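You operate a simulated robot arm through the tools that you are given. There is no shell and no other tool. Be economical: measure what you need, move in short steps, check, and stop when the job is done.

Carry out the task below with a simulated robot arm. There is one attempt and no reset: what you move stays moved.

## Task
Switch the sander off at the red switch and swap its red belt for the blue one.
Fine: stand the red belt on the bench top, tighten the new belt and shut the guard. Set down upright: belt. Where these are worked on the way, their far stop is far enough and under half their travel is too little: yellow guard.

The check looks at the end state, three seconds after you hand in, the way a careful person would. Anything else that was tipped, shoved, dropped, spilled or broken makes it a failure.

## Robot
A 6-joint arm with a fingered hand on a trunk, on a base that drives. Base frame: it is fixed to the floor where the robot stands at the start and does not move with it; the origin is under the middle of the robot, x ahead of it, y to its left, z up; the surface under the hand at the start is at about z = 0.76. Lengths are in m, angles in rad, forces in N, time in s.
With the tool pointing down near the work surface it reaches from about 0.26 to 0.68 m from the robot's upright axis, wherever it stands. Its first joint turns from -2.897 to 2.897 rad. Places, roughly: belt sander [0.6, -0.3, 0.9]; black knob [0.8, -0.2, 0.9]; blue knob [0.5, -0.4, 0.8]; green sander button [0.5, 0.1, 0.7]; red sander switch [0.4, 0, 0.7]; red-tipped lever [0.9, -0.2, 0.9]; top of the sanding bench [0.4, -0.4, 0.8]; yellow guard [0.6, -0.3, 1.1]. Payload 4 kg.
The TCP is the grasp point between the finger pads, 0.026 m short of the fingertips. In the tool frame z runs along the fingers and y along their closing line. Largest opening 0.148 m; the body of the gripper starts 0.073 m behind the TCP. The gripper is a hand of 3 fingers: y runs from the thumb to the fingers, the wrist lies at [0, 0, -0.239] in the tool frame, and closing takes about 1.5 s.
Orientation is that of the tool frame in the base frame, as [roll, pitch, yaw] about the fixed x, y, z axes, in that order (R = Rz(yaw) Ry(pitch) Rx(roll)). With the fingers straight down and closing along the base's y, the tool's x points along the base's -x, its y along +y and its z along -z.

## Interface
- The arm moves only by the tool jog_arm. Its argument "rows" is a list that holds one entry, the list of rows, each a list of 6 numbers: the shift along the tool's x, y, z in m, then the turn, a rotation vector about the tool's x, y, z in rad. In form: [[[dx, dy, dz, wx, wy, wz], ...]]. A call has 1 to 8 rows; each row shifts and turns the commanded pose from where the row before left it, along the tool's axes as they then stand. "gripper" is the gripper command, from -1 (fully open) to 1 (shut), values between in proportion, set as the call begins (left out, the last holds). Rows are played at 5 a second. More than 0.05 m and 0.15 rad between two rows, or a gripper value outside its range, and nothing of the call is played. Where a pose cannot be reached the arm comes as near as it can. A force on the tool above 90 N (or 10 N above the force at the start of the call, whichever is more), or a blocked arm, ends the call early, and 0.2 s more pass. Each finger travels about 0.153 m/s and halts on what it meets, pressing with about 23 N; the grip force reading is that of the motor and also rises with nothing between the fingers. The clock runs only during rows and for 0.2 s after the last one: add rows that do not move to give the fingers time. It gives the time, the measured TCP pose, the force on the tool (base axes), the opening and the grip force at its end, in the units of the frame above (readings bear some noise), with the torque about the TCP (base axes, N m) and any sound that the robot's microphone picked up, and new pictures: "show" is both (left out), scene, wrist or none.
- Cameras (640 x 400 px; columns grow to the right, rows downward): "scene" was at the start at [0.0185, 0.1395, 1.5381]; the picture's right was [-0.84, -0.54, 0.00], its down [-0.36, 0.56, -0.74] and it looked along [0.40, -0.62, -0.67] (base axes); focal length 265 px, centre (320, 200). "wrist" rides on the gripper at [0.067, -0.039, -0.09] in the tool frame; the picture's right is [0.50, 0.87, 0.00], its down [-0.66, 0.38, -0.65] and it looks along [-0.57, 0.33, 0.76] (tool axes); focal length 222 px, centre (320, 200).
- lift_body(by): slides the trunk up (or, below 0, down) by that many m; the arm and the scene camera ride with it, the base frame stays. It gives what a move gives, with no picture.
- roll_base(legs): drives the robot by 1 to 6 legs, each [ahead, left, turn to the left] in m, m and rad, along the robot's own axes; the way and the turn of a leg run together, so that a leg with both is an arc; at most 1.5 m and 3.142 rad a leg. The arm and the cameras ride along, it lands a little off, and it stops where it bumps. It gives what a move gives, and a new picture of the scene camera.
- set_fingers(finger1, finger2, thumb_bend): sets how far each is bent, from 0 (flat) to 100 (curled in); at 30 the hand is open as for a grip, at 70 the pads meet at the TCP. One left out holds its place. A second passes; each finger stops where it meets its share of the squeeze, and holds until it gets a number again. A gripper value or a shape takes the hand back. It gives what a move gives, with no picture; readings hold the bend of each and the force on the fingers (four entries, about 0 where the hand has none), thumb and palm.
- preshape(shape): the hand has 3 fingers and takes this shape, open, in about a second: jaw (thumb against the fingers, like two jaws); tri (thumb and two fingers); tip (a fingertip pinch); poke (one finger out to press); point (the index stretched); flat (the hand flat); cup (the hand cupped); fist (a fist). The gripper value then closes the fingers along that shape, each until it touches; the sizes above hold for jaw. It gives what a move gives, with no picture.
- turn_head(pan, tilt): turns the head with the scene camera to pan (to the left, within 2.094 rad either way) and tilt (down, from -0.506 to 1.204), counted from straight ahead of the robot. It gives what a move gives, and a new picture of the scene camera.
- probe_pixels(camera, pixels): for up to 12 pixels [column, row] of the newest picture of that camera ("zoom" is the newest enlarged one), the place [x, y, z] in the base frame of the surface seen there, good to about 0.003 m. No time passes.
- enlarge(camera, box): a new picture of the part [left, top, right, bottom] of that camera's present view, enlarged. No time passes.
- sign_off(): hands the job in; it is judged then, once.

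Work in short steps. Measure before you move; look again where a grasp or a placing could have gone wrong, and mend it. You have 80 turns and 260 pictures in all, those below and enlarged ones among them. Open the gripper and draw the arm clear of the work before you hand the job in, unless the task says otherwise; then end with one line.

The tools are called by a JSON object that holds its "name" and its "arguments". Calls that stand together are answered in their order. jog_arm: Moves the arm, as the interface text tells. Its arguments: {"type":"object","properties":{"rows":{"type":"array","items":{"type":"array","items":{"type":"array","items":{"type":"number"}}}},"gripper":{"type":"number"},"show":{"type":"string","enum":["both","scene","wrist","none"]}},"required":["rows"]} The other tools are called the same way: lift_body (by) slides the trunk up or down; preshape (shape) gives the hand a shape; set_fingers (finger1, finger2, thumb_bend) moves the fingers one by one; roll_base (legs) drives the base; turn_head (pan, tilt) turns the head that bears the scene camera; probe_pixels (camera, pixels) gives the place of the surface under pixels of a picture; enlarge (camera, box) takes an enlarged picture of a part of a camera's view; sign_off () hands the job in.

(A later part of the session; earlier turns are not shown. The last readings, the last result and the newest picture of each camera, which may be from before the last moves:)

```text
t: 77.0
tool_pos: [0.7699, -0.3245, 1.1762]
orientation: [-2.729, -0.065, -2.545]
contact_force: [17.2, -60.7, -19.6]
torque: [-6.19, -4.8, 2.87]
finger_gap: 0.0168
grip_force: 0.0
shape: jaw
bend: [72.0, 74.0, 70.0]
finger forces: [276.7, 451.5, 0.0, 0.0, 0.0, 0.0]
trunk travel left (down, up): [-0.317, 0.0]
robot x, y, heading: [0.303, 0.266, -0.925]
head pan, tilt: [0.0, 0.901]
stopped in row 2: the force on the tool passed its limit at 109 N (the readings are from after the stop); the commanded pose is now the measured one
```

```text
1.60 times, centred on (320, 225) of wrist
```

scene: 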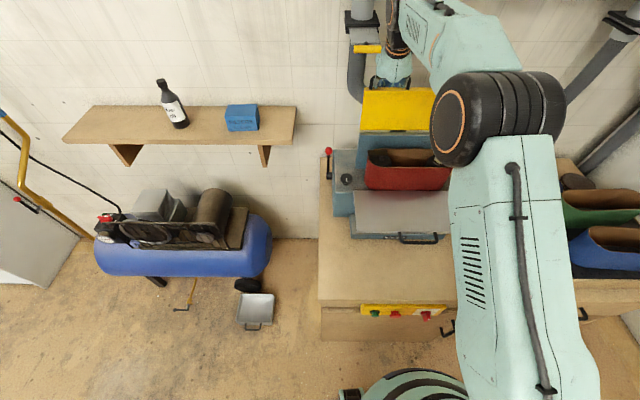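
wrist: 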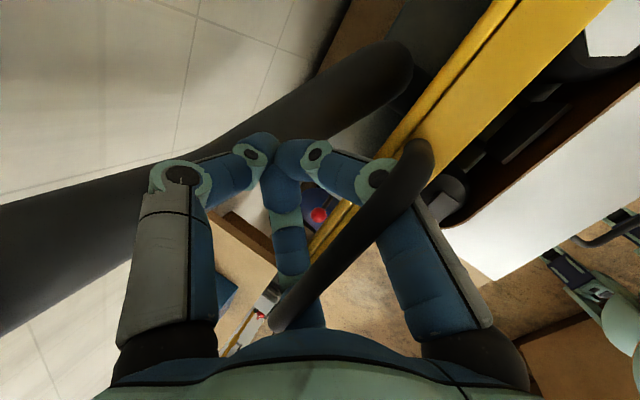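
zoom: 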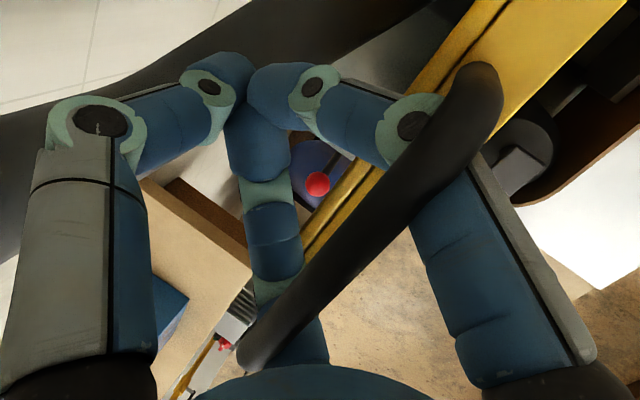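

The bent fingers pass under the bar, over the guard's edge; the thumb is on the far side. I open only the thumb, then slide the fingers out toward me along their tips' direction.

{"name": "set_fingers", "arguments": {"thumb_bend": 5}}

{"name": "jog_arm", "arguments": {"rows": [[[0, 0.009, -0.012, 0, 0, 0], [0, 0.0119, -0.0162, 0, 0, 0]]]}}

```text
t: 78.0
tool_pos: [0.7697, -0.3235, 1.1771]
orientation: [-2.732, -0.062, -2.544]
contact_force: [11.6, -68.3, -11.4]
torque: [-7.22, -3.26, 2.29]
finger_gap: 0.0723
grip_force: 367.9
shape: fingers
bend: [72.0, 74.0, 5.0]
finger forces: [293.9, 441.8, 0.1, 0.0, 0.0, 0.0]
trunk travel left (down, up): [-0.317, 0.0]
robot x, y, heading: [0.301, 0.2662, -0.925]
head pan, tilt: [0.0, 0.901]
```

```text
t: 78.3
tool_pos: [0.7688, -0.3224, 1.1772]
orientation: [-2.718, -0.069, -2.543]
contact_force: [22.0, -55.4, -31.9]
torque: [-5.98, -5.17, 2.77]
finger_gap: 0.0729
grip_force: 353.0
shape: fingers
bend: [72.0, 74.0, 5.0]
finger forces: [289.0, 416.7, 0.0, 0.0, 0.0, 0.0]
trunk travel left (down, up): [-0.317, 0.0]
robot x, y, heading: [0.305, 0.2675, -0.927]
head pan, tilt: [0.0, 0.901]
stopped in row 1: the force on the tool passed its limit at 93 N (the readings are from after the stop); the commanded pose is now the measured one
```

scene: 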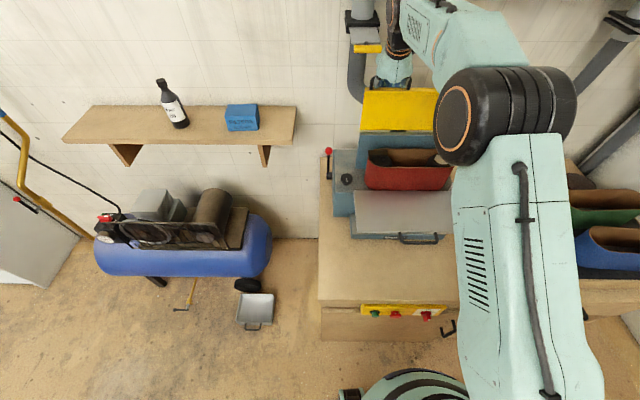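
wrist: 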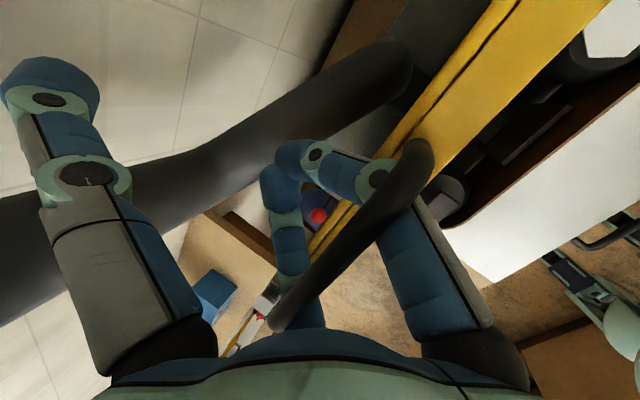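

The finger forces (300–440 N) show a wedge from my downward tilt; I undo that tilt, pivoting in the gap, and watch the forces.

{"name": "jog_arm", "arguments": {"rows": [[[0, -0.0053, -0.0015, 0.15, 0, 0], [0, -0.0053, -0.0015, 0.15, 0, 0]]], "show": "none"}}

{"name": "jog_arm", "arguments": {"rows": [[[0, -0.0053, -0.0015, 0.15, 0, 0], [0, 0, 0, 0, 0, 0]]], "show": "wrist"}}

```text
t: 78.9
tool_pos: [0.7681, -0.3194, 1.1902]
orientation: [-2.427, -0.064, -2.545]
contact_force: [-3.5, -26.8, -17.6]
torque: [-2.57, -1.49, 1.08]
finger_gap: 0.0886
grip_force: 157.6
shape: fingers
bend: [72.0, 74.0, 5.0]
finger forces: [132.6, 182.6, 0.1, 0.0, 0.1, 0.0]
trunk travel left (down, up): [-0.317, 0.0]
robot x, y, heading: [0.3002, 0.2652, -0.925]
head pan, tilt: [0.0, 0.901]
```

```text
t: 79.5
tool_pos: [0.7696, -0.3207, 1.199]
orientation: [-2.27, -0.062, -2.543]
contact_force: [-10.3, -17.6, 0.6]
torque: [-1.06, -0.39, 0.6]
finger_gap: 0.099
grip_force: 100.9
shape: fingers
bend: [72.0, 74.0, 5.0]
finger forces: [87.4, 113.7, 0.0, 0.0, 0.0, 0.0]
trunk travel left (down, up): [-0.317, 0.0]
robot x, y, heading: [0.3032, 0.263, -0.931]
head pan, tilt: [0.0, 0.901]
```

wrist: 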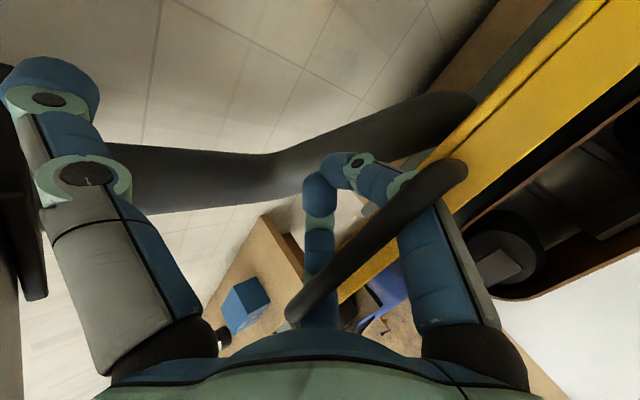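

Forces fall. I continue tilting up so that the fingers lie along the gap, then straighten them.

{"name": "jog_arm", "arguments": {"rows": [[[0, -0.0053, -0.0015, 0.15, 0, 0], [0, -0.0053, -0.0015, 0.15, 0, 0], [0, 0, 0, 0, 0, 0]]], "show": "none"}}

{"name": "set_fingers", "arguments": {"finger1": 50, "finger2": 50}}

{"name": "jog_arm", "arguments": {"rows": [[[0, 0, 0, 0, 0, 0]]]}}

```text
t: 80.3
tool_pos: [0.7684, -0.322, 1.2055]
orientation: [-2.057, -0.082, -2.572]
contact_force: [4.3, 0.4, 13.8]
torque: [0.4, -0.41, -0.9]
finger_gap: 0.1031
grip_force: 52.7
shape: fingers
bend: [73.0, 74.0, 5.0]
finger forces: [67.4, 37.9, 0.0, 0.0, 0.0, 0.0]
out of reach, approached as far as the arm can: row 2
trunk travel left (down, up): [-0.317, 0.0]
robot x, y, heading: [0.2995, 0.2624, -0.919]
head pan, tilt: [0.0, 0.901]
```

```text
t: 81.3
tool_pos: [0.7677, -0.3222, 1.2041]
orientation: [-2.059, -0.085, -2.574]
contact_force: [8.0, 4.1, 14.0]
torque: [0.28, -0.18, -0.38]
finger_gap: 0.1071
grip_force: 20.5
shape: fingers
bend: [68.0, 69.0, 5.0]
finger forces: [23.5, 17.9, 0.1, 0.0, 0.1, 0.0]
trunk travel left (down, up): [-0.317, 0.0]
robot x, y, heading: [0.3021, 0.2621, -0.923]
head pan, tilt: [0.0, 0.901]
```

```text
t: 81.7
tool_pos: [0.7662, -0.3223, 1.2052]
orientation: [-2.059, -0.085, -2.574]
contact_force: [9.0, 4.0, 14.5]
torque: [0.29, -0.13, -0.39]
finger_gap: 0.1068
grip_force: 20.8
shape: fingers
bend: [68.0, 69.0, 5.0]
finger forces: [24.1, 17.5, 0.1, 0.0, 0.1, 0.1]
trunk travel left (down, up): [-0.317, 0.0]
robot x, y, heading: [0.2995, 0.266, -0.928]
head pan, tilt: [0.0, 0.901]
```

scene: 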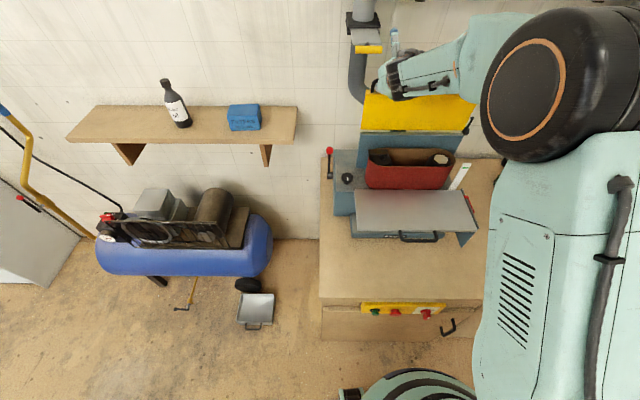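
wrist: 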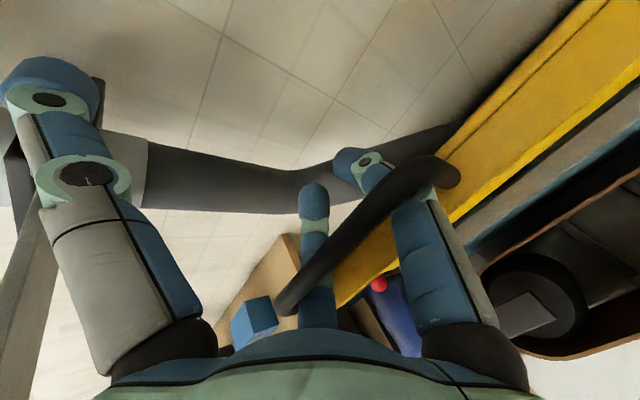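

The jam is released (about 17 N). I pull back step by step.

{"name": "jog_arm", "arguments": {"rows": [[[0, 0.004, -0.015, 0, 0, 0], [0, 0.004, -0.02, 0, 0, 0]]]}}

```text
t: 82.3
tool_pos: [0.7498, -0.2999, 1.203]
orientation: [-2.075, -0.085, -2.575]
contact_force: [12.3, -14.8, -29.6]
torque: [-2.26, -1.51, -0.19]
finger_gap: 0.1056
grip_force: 71.0
shape: fingers
bend: [69.0, 70.0, 5.0]
finger forces: [66.6, 75.8, 0.0, 0.0, 0.0, 0.0]
trunk travel left (down, up): [-0.317, 0.0]
robot x, y, heading: [0.3004, 0.2642, -0.929]
head pan, tilt: [0.0, 0.901]
```

scene: 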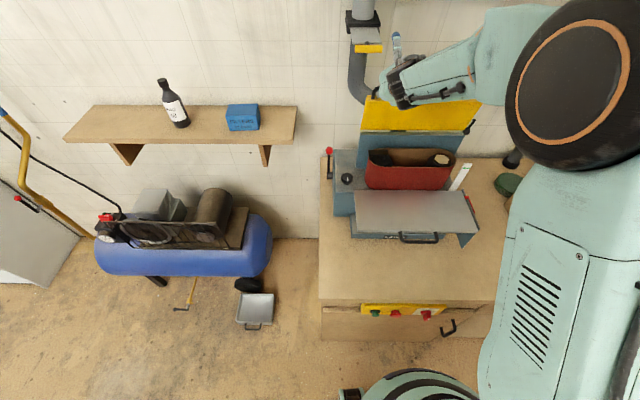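
wrist: 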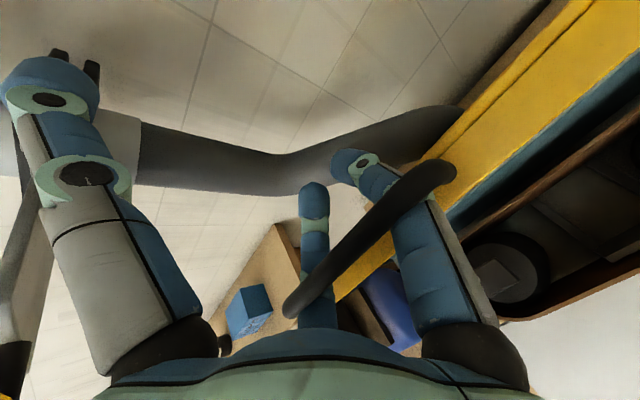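

The bar presses the hand down, so I straighten the fingers more and pull back lower.

{"name": "set_fingers", "arguments": {"finger1": 25, "finger2": 25}}

{"name": "jog_arm", "arguments": {"rows": [[[0, 0.012, 0.0, 0, 0, 0], [0, 0.014, -0.02, 0, 0, 0]]]}}

```text
t: 83.3
tool_pos: [0.7522, -0.3002, 1.206]
orientation: [-2.07, -0.086, -2.574]
contact_force: [11.2, -19.9, -41.5]
torque: [-2.81, -1.67, 0.01]
finger_gap: 0.1111
grip_force: 71.4
shape: fingers
bend: [67.0, 69.0, 5.0]
finger forces: [60.0, 83.2, 0.1, 0.1, 0.0, 0.0]
trunk travel left (down, up): [-0.317, 0.0]
robot x, y, heading: [0.3007, 0.2673, -0.929]
head pan, tilt: [0.0, 0.901]
```

```text
t: 83.9
tool_pos: [0.7358, -0.2794, 1.1925]
orientation: [-2.072, -0.087, -2.573]
contact_force: [21.5, -36.5, -42.4]
torque: [-3.73, -2.7, -0.14]
finger_gap: 0.0979
grip_force: 119.5
shape: fingers
bend: [70.0, 70.0, 5.0]
finger forces: [115.9, 122.8, 0.0, 0.1, 0.1, 0.1]
trunk travel left (down, up): [-0.317, 0.0]
robot x, y, heading: [0.3026, 0.2629, -0.928]
head pan, tilt: [0.0, 0.901]
```

scene: 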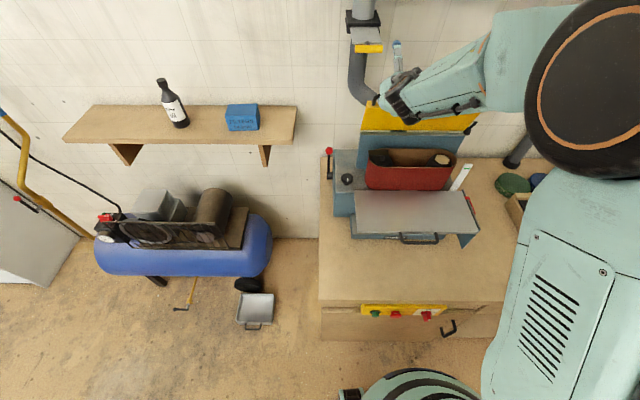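
wrist: 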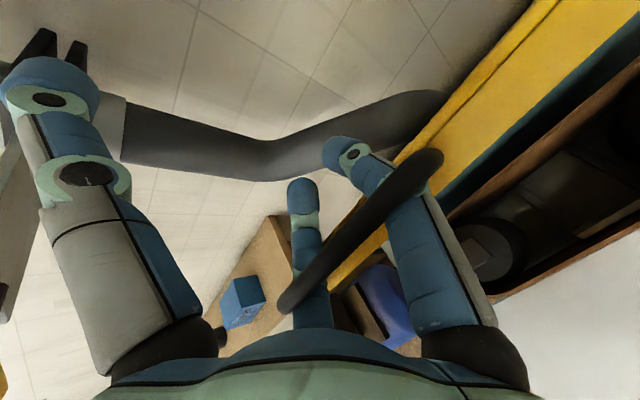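

The guard follows the hand. I bring it along its arc down to about 40°, where the fingers point at its edge and can open.

{"name": "jog_arm", "arguments": {"rows": [[[0, 0.0252, -0.014, 0, 0, 0], [0, 0.0279, -0.0135, 0, 0, 0], [0, 0.03, -0.012, 0, 0, 0]]]}}

```text
t: 84.6
tool_pos: [0.7136, -0.2468, 1.1648]
orientation: [-2.053, -0.085, -2.578]
contact_force: [45.6, -56.4, -35.9]
torque: [-3.82, -4.25, -0.21]
finger_gap: 0.0781
grip_force: 184.5
shape: fingers
bend: [70.0, 70.0, 5.0]
finger forces: [237.0, 133.1, 0.0, 0.0, 0.1, 0.0]
trunk travel left (down, up): [-0.317, 0.0]
robot x, y, heading: [0.3041, 0.2638, -0.927]
head pan, tilt: [0.0, 0.901]
stopped in row 3: the force on the tool passed its limit at 95 N (the readings are from after the stop); the commanded pose is now the measured one
```

scene: 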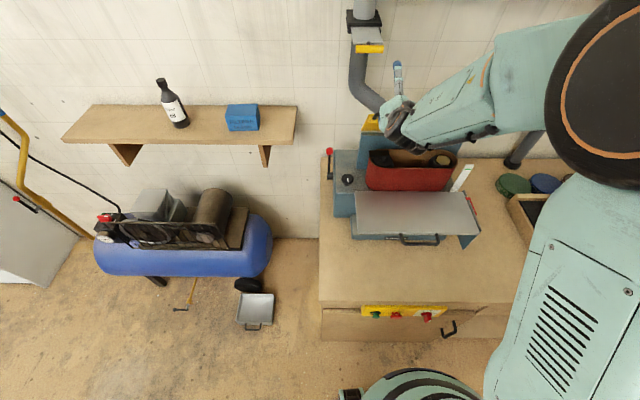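
wrist: 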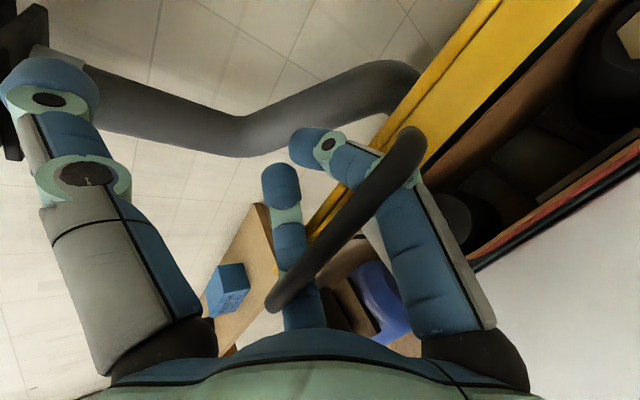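

I measure the bar, guard edge and finger positions again.

{"name": "probe_pixels", "arguments": {"camera": "wrist", "pixels": [[408, 145], [375, 195], [335, 245], [285, 298], [440, 120], [420, 90], [352, 165], [385, 155], [420, 250], [315, 140], [290, 240], [282, 185]]}}

{"name": "enlarge", "arguments": {"camera": "wrist", "box": [230, 90, 510, 340]}}

```text
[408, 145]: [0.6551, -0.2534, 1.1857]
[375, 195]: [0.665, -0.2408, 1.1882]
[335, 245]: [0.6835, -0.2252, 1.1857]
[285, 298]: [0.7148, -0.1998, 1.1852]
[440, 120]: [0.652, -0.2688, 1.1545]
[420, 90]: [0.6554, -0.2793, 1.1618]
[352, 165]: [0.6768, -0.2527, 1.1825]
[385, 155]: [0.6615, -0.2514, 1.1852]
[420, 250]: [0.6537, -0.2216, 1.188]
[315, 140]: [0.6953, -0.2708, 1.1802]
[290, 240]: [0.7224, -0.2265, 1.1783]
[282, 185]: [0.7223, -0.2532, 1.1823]
```

```text
1.60 times, centred on (370, 215) of wrist
```

zoom: 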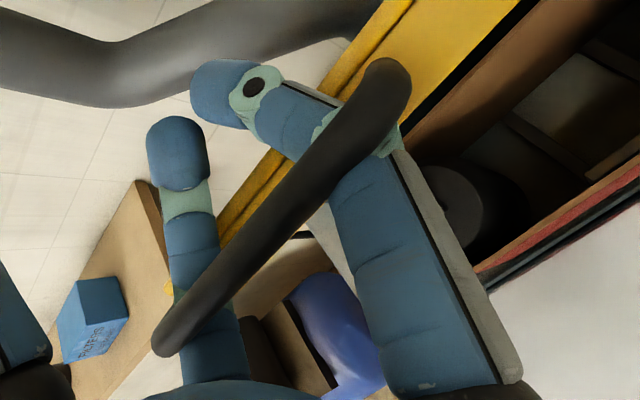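

The slot between bar and guard would line up with the fingertips at a guard angle near 78°. I go back up the arc to there, then withdraw along the slot (back and slightly down).

{"name": "jog_arm", "arguments": {"rows": [[[0, -0.0245, 0.02, 0, 0, 0], [0, -0.0245, 0.02, 0, 0, 0], [0, 0, 0, 0, 0, 0]]], "show": "none"}}

{"name": "jog_arm", "arguments": {"rows": [[[0, 0.0205, -0.022, 0, 0, 0]]]}}

```text
t: 85.4
tool_pos: [0.7389, -0.2812, 1.1985]
orientation: [-2.045, -0.086, -2.579]
contact_force: [5.2, -2.3, 8.9]
torque: [-0.65, -0.46, 0.0]
finger_gap: 0.1012
grip_force: 43.2
shape: fingers
bend: [68.0, 70.0, 5.0]
finger forces: [39.7, 46.7, 0.1, 0.1, 0.0, 0.0]
trunk travel left (down, up): [-0.317, 0.0]
robot x, y, heading: [0.3016, 0.266, -0.923]
head pan, tilt: [0.0, 0.901]
```

```text
t: 85.8
tool_pos: [0.7256, -0.2636, 1.1826]
orientation: [-2.055, -0.082, -2.577]
contact_force: [17.4, -24.8, -15.2]
torque: [-2.43, -1.97, -0.01]
finger_gap: 0.0891
grip_force: 91.1
shape: fingers
bend: [70.0, 70.0, 5.0]
finger forces: [105.0, 76.9, 0.0, 0.1, 0.0, 0.1]
trunk travel left (down, up): [-0.317, 0.0]
robot x, y, heading: [0.304, 0.2632, -0.924]
head pan, tilt: [0.0, 0.901]
```

scene: 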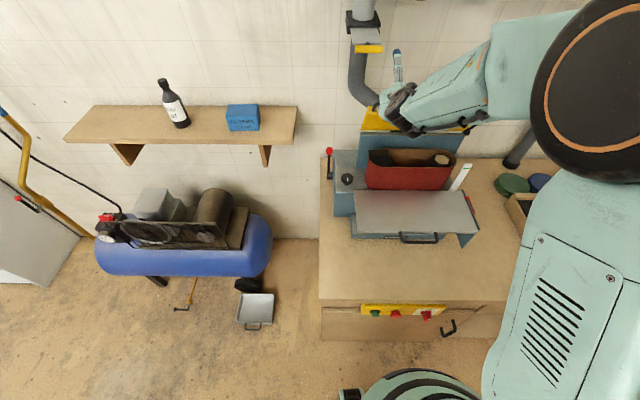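
wrist: 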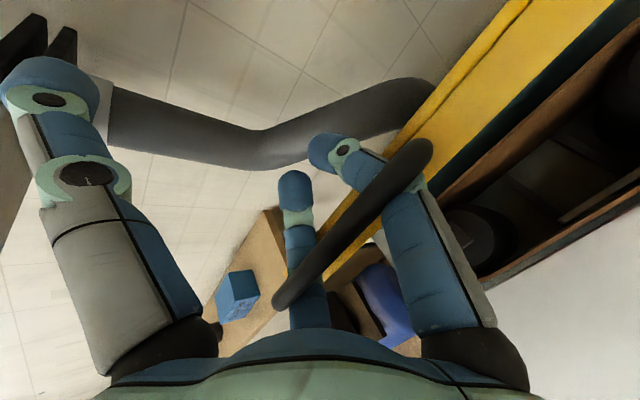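

The guard still follows. I return to its far stop, where its weight holds it back and the slot is level, letting the fingers straighten there.

{"name": "jog_arm", "arguments": {"rows": [[[0, -0.0217, 0.0253, 0, 0, 0], [0, -0.0217, 0.0253, 0, 0, 0], [0, -0.0217, 0.0253, 0, 0, 0], [0, 0, 0, 0, 0, 0]]], "show": "none"}}

{"name": "set_fingers", "arguments": {"finger1": 20, "finger2": 20}}

{"name": "jog_arm", "arguments": {"rows": [[[0, 0, 0, 0.08, 0, 0], [0, 0, 0, 0, 0, 0]]]}}

```text
t: 86.8
tool_pos: [0.7761, -0.3371, 1.2091]
orientation: [-2.048, -0.084, -2.576]
contact_force: [6.7, 2.3, 7.4]
torque: [0.09, -0.07, -0.33]
finger_gap: 0.1173
grip_force: 18.5
shape: fingers
bend: [68.0, 65.0, 5.0]
finger forces: [18.5, 19.4, 0.0, 0.0, 0.0, 0.1]
trunk travel left (down, up): [-0.317, 0.0]
robot x, y, heading: [0.3049, 0.2676, -0.927]
head pan, tilt: [0.0, 0.901]
```

```text
t: 87.8
tool_pos: [0.7753, -0.339, 1.2103]
orientation: [-2.044, -0.083, -2.578]
contact_force: [4.9, 0.9, 6.9]
torque: [0.18, -0.25, 0.0]
finger_gap: 0.118
grip_force: 19.4
shape: fingers
bend: [69.0, 63.0, 5.0]
finger forces: [17.4, 21.6, 0.0, 0.0, 0.0, 0.1]
trunk travel left (down, up): [-0.317, 0.0]
robot x, y, heading: [0.3039, 0.2652, -0.927]
head pan, tilt: [0.0, 0.901]
```

```text
t: 88.4
tool_pos: [0.7749, -0.3382, 1.2121]
orientation: [-1.966, -0.084, -2.576]
contact_force: [5.4, 1.9, 13.3]
torque: [0.36, -0.12, -0.34]
finger_gap: 0.1168
grip_force: 17.6
shape: fingers
bend: [69.0, 63.0, 5.0]
finger forces: [17.8, 17.5, 0.0, 0.1, 0.0, 0.0]
trunk travel left (down, up): [-0.317, 0.0]
robot x, y, heading: [0.3, 0.2653, -0.921]
head pan, tilt: [0.0, 0.901]
```

scene: 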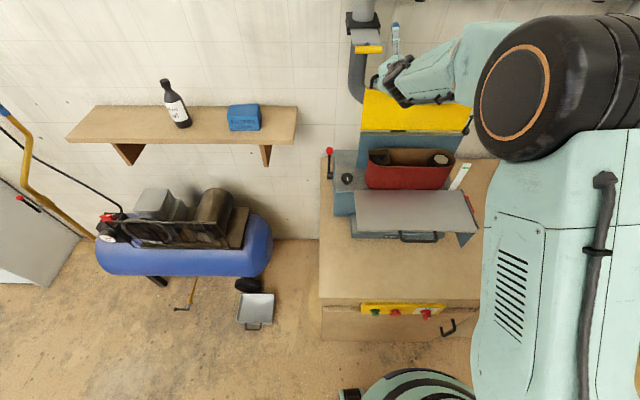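
wrist: 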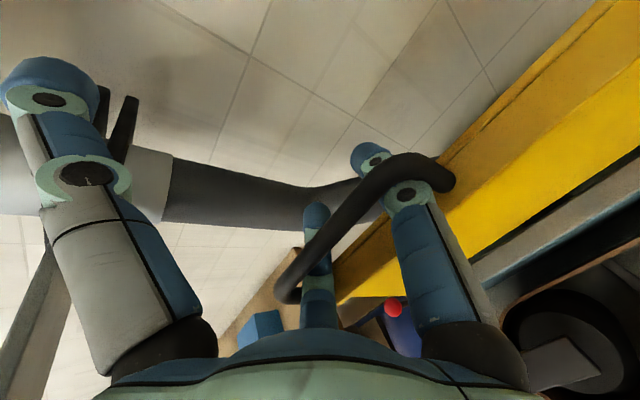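

Good: the bar is now out near the fingertips' last link, and the tool tilts up without reach trouble. I continue tilting up with the fingers opening.

{"name": "jog_arm", "arguments": {"rows": [[[0, 0, 0, 0.12, 0, 0], [0, 0, 0, 0.12, 0, 0], [0, 0, 0, 0, 0, 0]]], "show": "none"}}

{"name": "set_fingers", "arguments": {"finger1": 5, "finger2": 5}}

{"name": "jog_arm", "arguments": {"rows": [[[0, 0.003, -0.02, 0, 0, 0]]]}}

```text
t: 89.2
tool_pos: [0.7747, -0.3369, 1.2147]
orientation: [-1.718, -0.081, -2.578]
contact_force: [6.0, 1.1, 27.4]
torque: [1.21, -0.25, 0.08]
finger_gap: 0.1151
grip_force: 21.7
shape: fingers
bend: [70.0, 63.0, 5.0]
finger forces: [14.5, 28.0, 0.0, 0.1, 0.0, 0.1]
trunk travel left (down, up): [-0.317, 0.0]
robot x, y, heading: [0.3015, 0.2664, -0.928]
head pan, tilt: [0.0, 0.901]
```

```text
t: 90.2
tool_pos: [0.7737, -0.3355, 1.2128]
orientation: [-1.723, -0.084, -2.579]
contact_force: [8.2, 4.8, 28.0]
torque: [1.36, -0.39, -0.07]
finger_gap: 0.1172
grip_force: 23.6
shape: fingers
bend: [70.0, 66.0, 5.0]
finger forces: [14.7, 33.5, 0.0, 0.1, 0.0, 0.0]
trunk travel left (down, up): [-0.317, 0.0]
robot x, y, heading: [0.3013, 0.2649, -0.925]
head pan, tilt: [0.0, 0.901]
```

```text
t: 90.6
tool_pos: [0.7638, -0.3191, 1.2125]
orientation: [-1.724, -0.084, -2.578]
contact_force: [4.8, 4.4, 22.2]
torque: [0.85, -0.37, -0.34]
finger_gap: 0.117
grip_force: 22.4
shape: fingers
bend: [70.0, 67.0, 5.0]
finger forces: [16.7, 27.2, 0.1, 0.1, 0.1, 0.0]
trunk travel left (down, up): [-0.317, 0.0]
robot x, y, heading: [0.3043, 0.2631, -0.925]
head pan, tilt: [0.0, 0.901]
```

scene: 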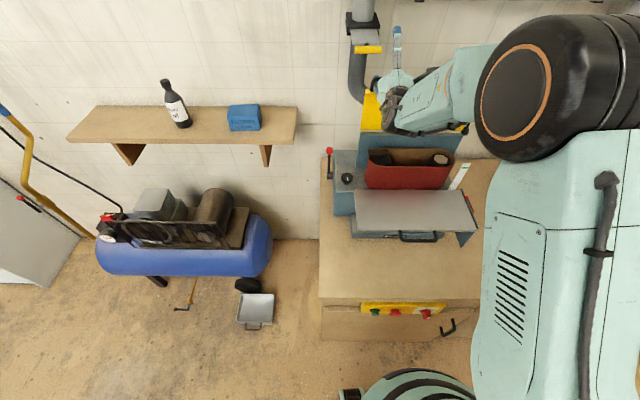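
wrist: 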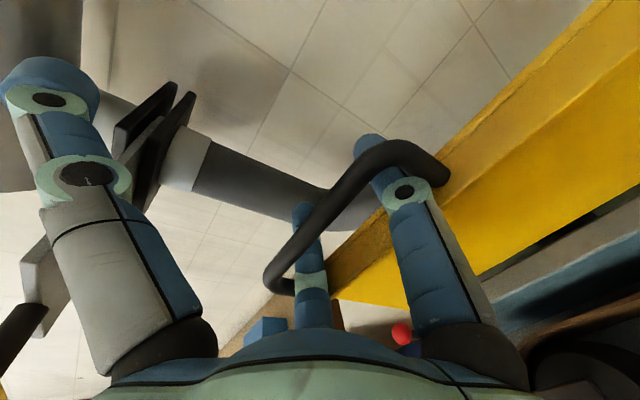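

It slides now with constant small force. I keep pulling straight back.

{"name": "jog_arm", "arguments": {"rows": [[[0, 0, -0.025, 0, 0, 0], [0, 0, -0.025, 0, 0, 0]]]}}

```text
t: 91.2
tool_pos: [0.7381, -0.2794, 1.2147]
orientation: [-1.733, -0.085, -2.577]
contact_force: [1.9, -1.3, -2.5]
torque: [-0.1, -0.37, 0.24]
finger_gap: 0.126
grip_force: 20.8
shape: fingers
bend: [65.0, 66.0, 5.0]
finger forces: [17.9, 23.4, 0.1, 0.1, 0.1, 0.0]
trunk travel left (down, up): [-0.317, 0.0]
robot x, y, heading: [0.3053, 0.2627, -0.926]
head pan, tilt: [0.0, 0.901]
```

scene: 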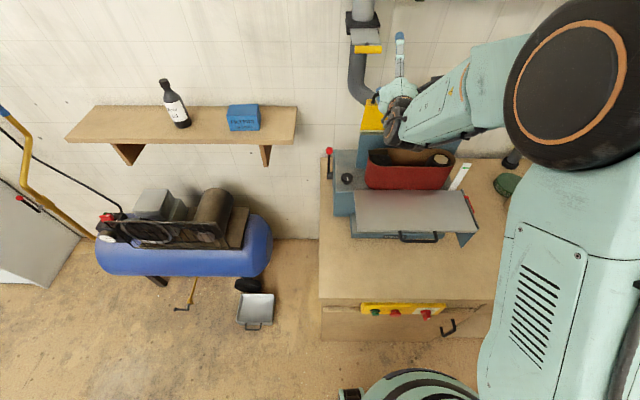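
wrist: 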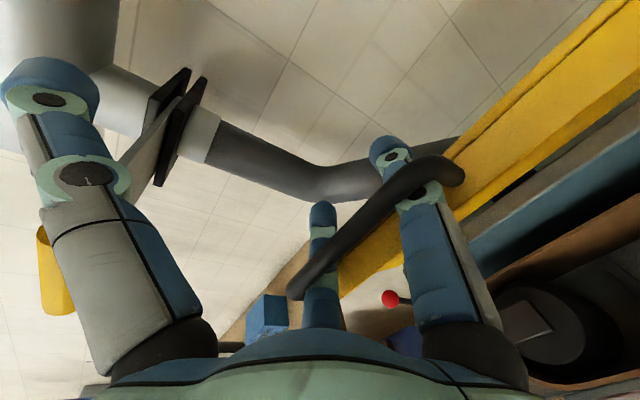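

The fingers still press open against the guard edge (friction drags it). I relax them at their present bend, then pull.

{"name": "set_fingers", "arguments": {"finger1": 68, "finger2": 68}}

{"name": "jog_arm", "arguments": {"rows": [[[0, 0, -0.02, 0, 0, 0], [0, 0, -0.02, 0, 0, 0]]]}}

```text
t: 92.2
tool_pos: [0.7392, -0.2822, 1.2163]
orientation: [-1.727, -0.082, -2.579]
contact_force: [0.7, -5.9, -13.3]
torque: [-0.15, -0.37, 0.21]
finger_gap: 0.1099
grip_force: 6.6
shape: fingers
bend: [65.0, 68.0, 5.0]
finger forces: [10.9, 2.2, 0.0, 0.0, 0.1, 0.1]
trunk travel left (down, up): [-0.317, 0.0]
robot x, y, heading: [0.3055, 0.268, -0.922]
head pan, tilt: [0.0, 0.901]
```

```text
t: 92.8
tool_pos: [0.7211, -0.2523, 1.2168]
orientation: [-1.739, -0.083, -2.577]
contact_force: [9.0, -22.8, -44.9]
torque: [-0.85, -0.69, 0.11]
finger_gap: 0.123
grip_force: 20.2
shape: fingers
bend: [61.0, 63.0, 5.0]
finger forces: [22.1, 18.2, 0.0, 0.1, 0.0, 0.0]
trunk travel left (down, up): [-0.317, 0.0]
robot x, y, heading: [0.2993, 0.2643, -0.928]
head pan, tilt: [0.0, 0.901]
```

scene: 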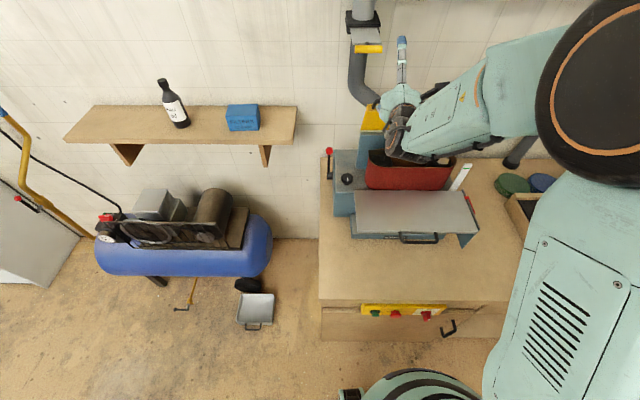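
wrist: 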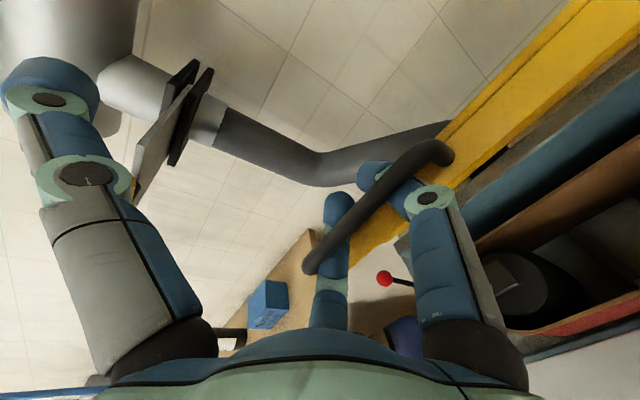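

The bar is now at the fingertips' last links. It presses down, so I go back and down.

{"name": "jog_arm", "arguments": {"rows": [[[0, 0.015, -0.012, 0, 0, 0], [0, 0.012, -0.025, 0, 0, 0], [0, 0.01, -0.025, 0, 0, 0]]]}}

```text
t: 93.6
tool_pos: [0.6772, -0.187, 1.2032]
orientation: [-1.716, -0.081, -2.578]
contact_force: [-0.6, -0.2, 0.5]
torque: [-0.01, 0.01, 0.0]
finger_gap: 0.1021
grip_force: 0.0
shape: fingers
bend: [68.0, 68.0, 5.0]
finger forces: [0.0, 0.0, 0.0, 0.0, 0.0, 0.0]
trunk travel left (down, up): [-0.317, 0.0]
robot x, y, heading: [0.3005, 0.2657, -0.924]
head pan, tilt: [0.0, 0.901]
```

scene: 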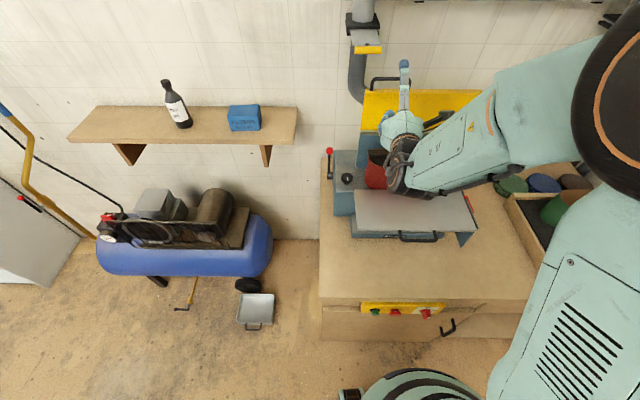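
wrist: 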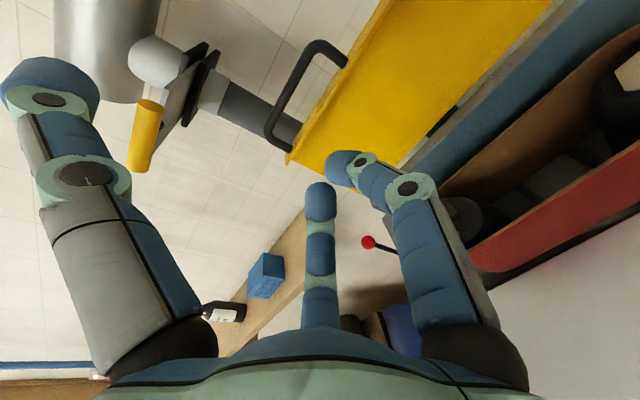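

The hand is free and the guard stays back. I now move left toward the lever, tilt down, and look at lever, belt and guard.

{"name": "jog_arm", "arguments": {"rows": [[[-0.03, 0, -0.03, 0, 0, 0], [-0.048, 0, 0, 0, 0, 0], [-0.048, 0, 0, 0, 0, 0], [-0.02, 0, 0, -0.14, 0, 0], [0, 0, 0, -0.14, 0, 0], [0, 0, 0, -0.14, 0, 0], [0, 0, 0, -0.14, 0, 0]]], "gripper": 0.1}}

{"name": "enlarge", "arguments": {"camera": "scene", "box": [315, 80, 485, 220]}}

{"name": "probe_pixels", "arguments": {"camera": "zoom", "pixels": [[56, 220], [200, 80], [205, 205], [420, 60], [420, 150], [230, 280], [380, 250], [330, 310], [410, 330], [245, 245], [455, 285], [250, 300]]}}

{"name": "enlarge", "arguments": {"camera": "scene", "box": [318, 140, 358, 190]}}

```text
t: 95.2
tool_pos: [0.7881, -0.0862, 1.1912]
orientation: [-2.287, -0.082, -2.576]
contact_force: [0.4, -0.2, 0.0]
torque: [0.0, 0.01, 0.03]
finger_gap: 0.0665
grip_force: 0.0
shape: jaw
bend: [39.0, 39.0, 70.0]
finger forces: [0.1, 0.0, 0.0, 0.0, 0.1, 0.1]
trunk travel left (down, up): [-0.317, 0.0]
robot x, y, heading: [0.3062, 0.2682, -0.932]
head pan, tilt: [0.0, 0.901]
```

scene: 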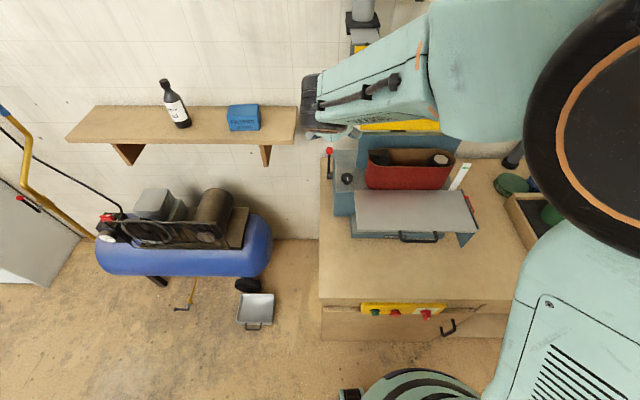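
wrist: 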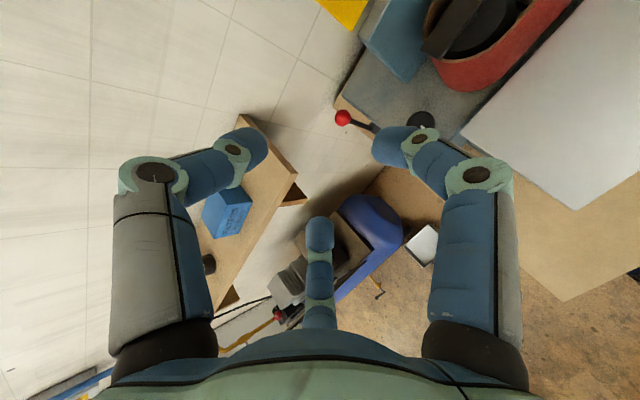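

```text
2.86 times, centred on (400, 150) of scene
```

zoom: 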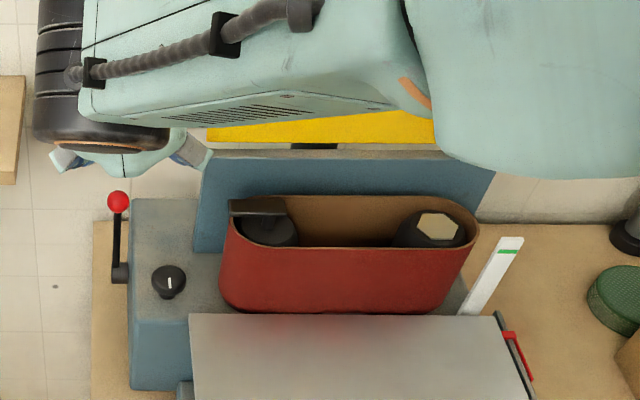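

```text
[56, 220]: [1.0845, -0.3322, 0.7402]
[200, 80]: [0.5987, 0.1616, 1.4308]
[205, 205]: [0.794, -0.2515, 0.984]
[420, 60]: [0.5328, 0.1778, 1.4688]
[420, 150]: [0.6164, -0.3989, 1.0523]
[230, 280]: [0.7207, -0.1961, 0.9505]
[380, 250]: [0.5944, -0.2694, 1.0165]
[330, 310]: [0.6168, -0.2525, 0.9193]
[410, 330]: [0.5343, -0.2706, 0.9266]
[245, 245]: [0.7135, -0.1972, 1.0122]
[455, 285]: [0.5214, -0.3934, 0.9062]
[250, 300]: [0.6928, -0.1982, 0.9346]
```

```text
8.00 times, centred on (338, 165) of scene
```

zoom: 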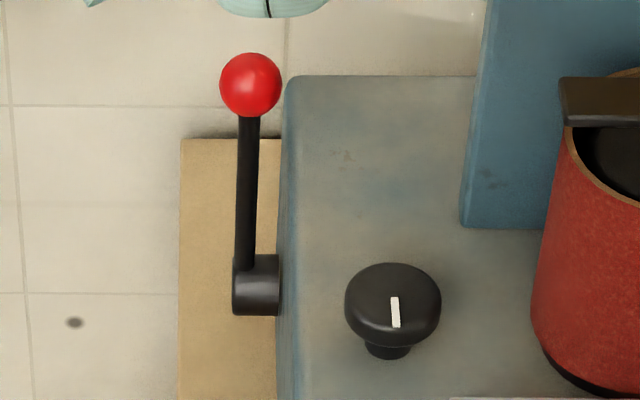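

Lever pivots about a left-right axis, ball at v 0.708, l 0.577, z 0.96, in line with the hand. I approach so the ball lies between thumb and fingers.

{"name": "jog_arm", "arguments": {"rows": [[[0, 0.0107, 0.047, 0, 0, 0], [0, 0.0107, 0.047, 0, 0, 0], [0, 0.0107, 0.047, 0, 0, 0], [0, 0.0107, 0.047, 0, 0, 0], [0, 0.0107, 0.047, 0, 0, 0], [0, 0.0107, 0.047, 0, 0, 0], [0, 0, 0, 0, 0, 0]]]}}

{"name": "enlarge", "arguments": {"camera": "scene", "box": [355, 130, 485, 220]}}

```text
t: 96.8
tool_pos: [0.8625, -0.2395, 0.9593]
orientation: [-2.285, -0.085, -2.576]
contact_force: [-3.3, 16.5, 8.3]
torque: [0.71, -0.1, 0.55]
finger_gap: 0.0706
grip_force: 0.0
shape: jaw
bend: [39.0, 32.0, 70.0]
finger forces: [0.1, 15.5, 0.0, 0.0, 0.0, 0.0]
trunk travel left (down, up): [-0.317, 0.0]
robot x, y, heading: [0.3027, 0.2662, -0.921]
head pan, tilt: [0.0, 0.901]
```

scene: 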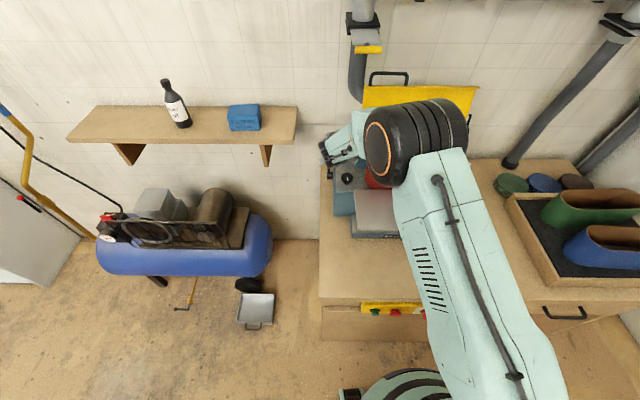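
wrist: 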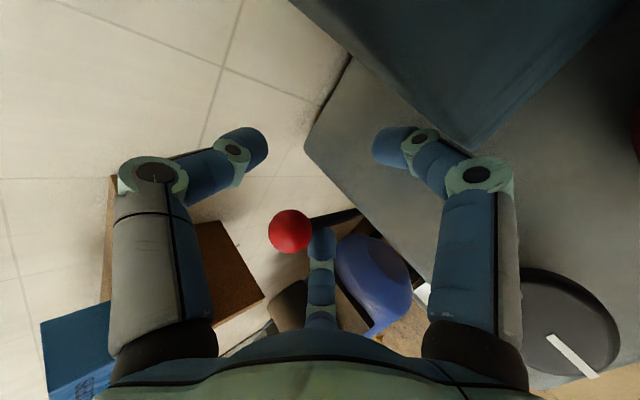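

```text
4.44 times, centred on (420, 175) of scene
```

zoom: 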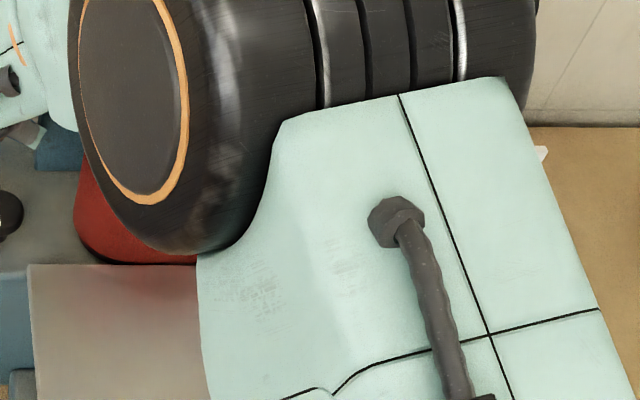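

Finger2 touches the lever from the front (15 N). I test pushing it back by 0.03 m.

{"name": "probe_pixels", "arguments": {"camera": "wrist", "pixels": [[290, 232], [330, 218]]}}

{"name": "jog_arm", "arguments": {"rows": [[[0, -0.01, 0.0113, 0, 0, 0], [0, -0.01, 0.0113, 0, 0, 0]]], "show": "wrist"}}

{"name": "probe_pixels", "arguments": {"camera": "wrist", "pixels": [[290, 232], [275, 240]]}}

```text
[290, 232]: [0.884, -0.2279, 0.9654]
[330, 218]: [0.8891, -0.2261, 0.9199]
```

```text
t: 97.4
tool_pos: [0.8791, -0.2647, 0.9589]
orientation: [-2.285, -0.083, -2.576]
contact_force: [6.8, 14.1, 6.2]
torque: [-0.08, 0.65, -0.81]
finger_gap: 0.0661
grip_force: 0.1
shape: jaw
bend: [77.0, 37.0, 70.0]
finger forces: [11.2, 2.3, 0.0, 0.1, 0.0, 0.0]
trunk travel left (down, up): [-0.317, 0.0]
robot x, y, heading: [0.3029, 0.2622, -0.926]
head pan, tilt: [0.0, 0.901]
```

wrist: 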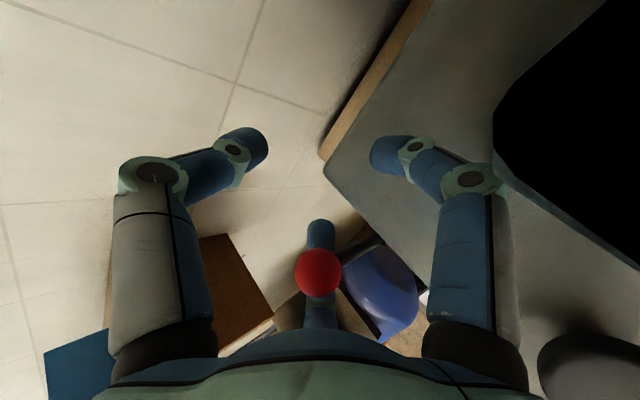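

```text
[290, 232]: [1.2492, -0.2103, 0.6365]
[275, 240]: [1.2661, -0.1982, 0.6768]
```

I probe the ball's present place.

{"name": "probe_pixels", "arguments": {"camera": "wrist", "pixels": [[318, 272], [318, 258], [305, 280], [500, 140], [420, 190]]}}

{"name": "turn_head", "arguments": {"pan": 0.15, "tilt": 0.8}}

{"name": "enlarge", "arguments": {"camera": "scene", "box": [330, 100, 490, 220]}}

```text
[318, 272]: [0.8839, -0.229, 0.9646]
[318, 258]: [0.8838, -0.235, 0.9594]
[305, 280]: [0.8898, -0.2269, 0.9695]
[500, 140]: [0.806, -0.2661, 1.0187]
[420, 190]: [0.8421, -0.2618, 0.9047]
```

```text
t: 98.1
tool_pos: [0.8798, -0.265, 0.9591]
orientation: [-2.284, -0.084, -2.576]
contact_force: [9.8, 13.2, 8.8]
torque: [-0.03, 1.03, -0.8]
finger_gap: 0.0662
grip_force: 0.1
shape: jaw
bend: [77.0, 37.0, 70.0]
finger forces: [11.9, 2.4, 0.0, 0.0, 0.0, 0.1]
trunk travel left (down, up): [-0.317, 0.0]
robot x, y, heading: [0.3021, 0.2627, -0.924]
head pan, tilt: [0.15, 0.799]
```

scene: 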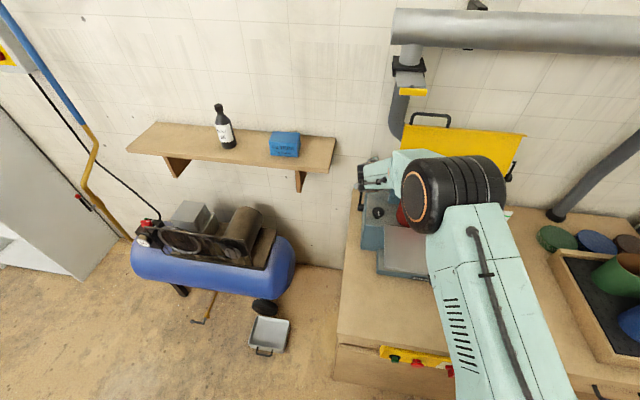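

```text
3.33 times, centred on (410, 160) of scene
```

zoom: 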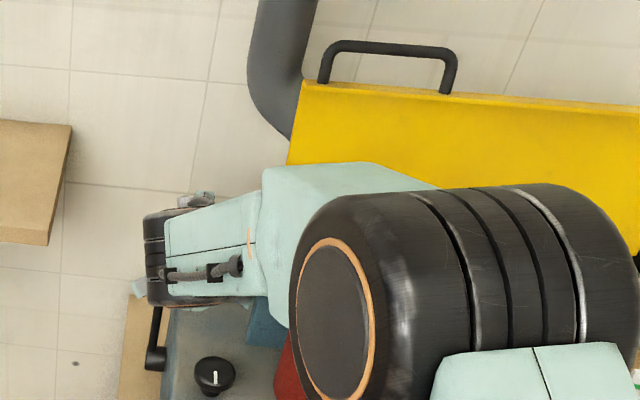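

The lever did not yield backwards; the finger slipped past it. I lift clear, align left with the ball between thumb and fingers, and pull it toward me.

{"name": "jog_arm", "arguments": {"rows": [[[0, 0, -0.045, 0, 0, 0], [0, 0, -0.04, 0, 0, 0], [-0.024, 0, 0, 0, -0.06, -0.053], [0, 0.01, 0.034, 0, 0, 0], [0, 0.01, 0.034, 0, 0, 0], [0, 0, 0, 0, 0, 0]]], "show": "wrist"}}

{"name": "jog_arm", "arguments": {"rows": [[[0, 0.0197, -0.0226, 0, 0, 0], [0, 0.0257, -0.0173, 0, 0, 0], [0, 0.0257, -0.0123, 0, 0, 0]]], "show": "wrist"}}

```text
t: 99.5
tool_pos: [0.8861, -0.2311, 0.9521]
orientation: [-2.294, -0.085, -2.497]
contact_force: [0.8, -0.8, -0.6]
torque: [0.01, -0.03, 0.01]
finger_gap: 0.0671
grip_force: 0.0
shape: jaw
bend: [39.0, 39.0, 70.0]
finger forces: [0.0, 0.1, 0.0, 0.0, 0.0, 0.1]
trunk travel left (down, up): [-0.317, 0.0]
robot x, y, heading: [0.3002, 0.2652, -0.93]
head pan, tilt: [0.15, 0.799]
```

wrist: 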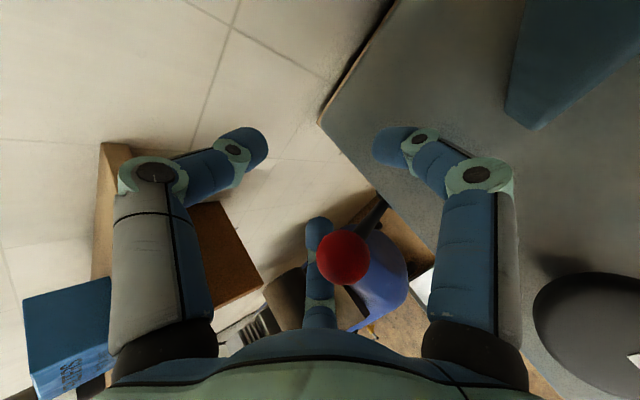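

```text
t: 100.3
tool_pos: [0.8359, -0.1687, 0.9398]
orientation: [-2.279, -0.081, -2.5]
contact_force: [7.3, -18.4, 33.4]
torque: [-0.95, 1.31, 0.83]
finger_gap: 0.0631
grip_force: 0.1
shape: jaw
bend: [79.0, 39.0, 70.0]
finger forces: [37.4, 0.0, 0.0, 0.0, 1.6, 0.0]
trunk travel left (down, up): [-0.317, 0.0]
robot x, y, heading: [0.3035, 0.261, -0.925]
head pan, tilt: [0.15, 0.799]
```

wrist: 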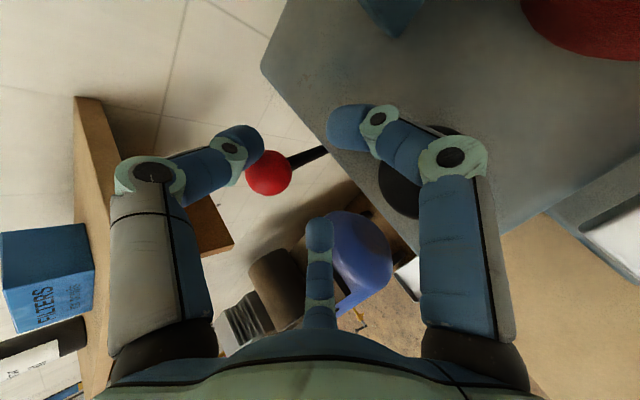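

Finger1 rests on the machine's top (33 N up). I raise it and probe the ball.

{"name": "probe_pixels", "arguments": {"camera": "wrist", "pixels": [[268, 172], [310, 157], [400, 190], [360, 190]]}}

{"name": "jog_arm", "arguments": {"rows": [[[0, -0.0075, -0.0066, 0, 0, 0]]]}}

{"name": "enlarge", "arguments": {"camera": "scene", "box": [340, 140, 440, 230]}}

```text
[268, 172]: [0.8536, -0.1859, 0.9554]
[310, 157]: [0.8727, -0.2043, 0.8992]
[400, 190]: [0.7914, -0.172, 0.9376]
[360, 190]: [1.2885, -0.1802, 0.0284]
```

```text
t: 100.7
tool_pos: [0.834, -0.1588, 0.9426]
orientation: [-2.294, -0.083, -2.496]
contact_force: [3.4, -7.5, 22.4]
torque: [-0.67, 0.83, 0.27]
finger_gap: 0.0638
grip_force: 0.0
shape: jaw
bend: [79.0, 39.0, 70.0]
finger forces: [22.0, 0.0, 0.1, 0.1, 1.6, 0.1]
trunk travel left (down, up): [-0.317, 0.0]
robot x, y, heading: [0.3022, 0.2657, -0.921]
head pan, tilt: [0.15, 0.799]
```

scene: 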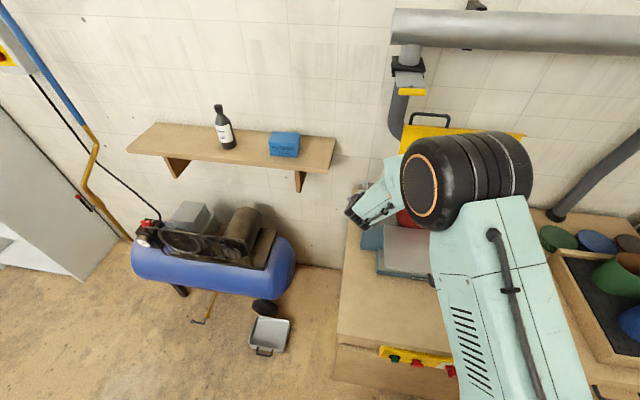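
wrist: 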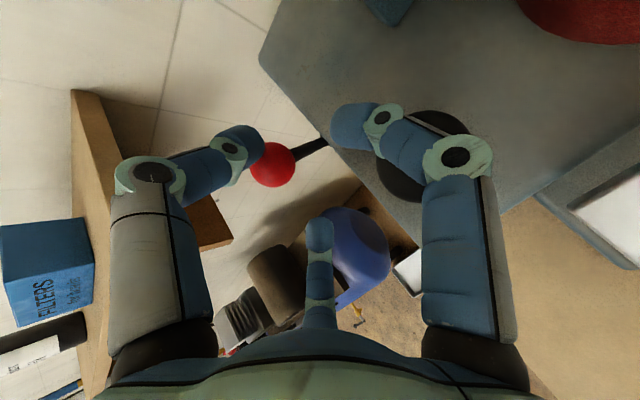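

```text
4.44 times, centred on (390, 185) of scene
```

zoom: 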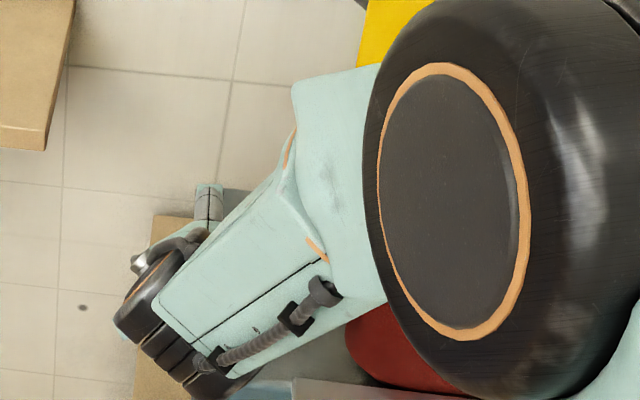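

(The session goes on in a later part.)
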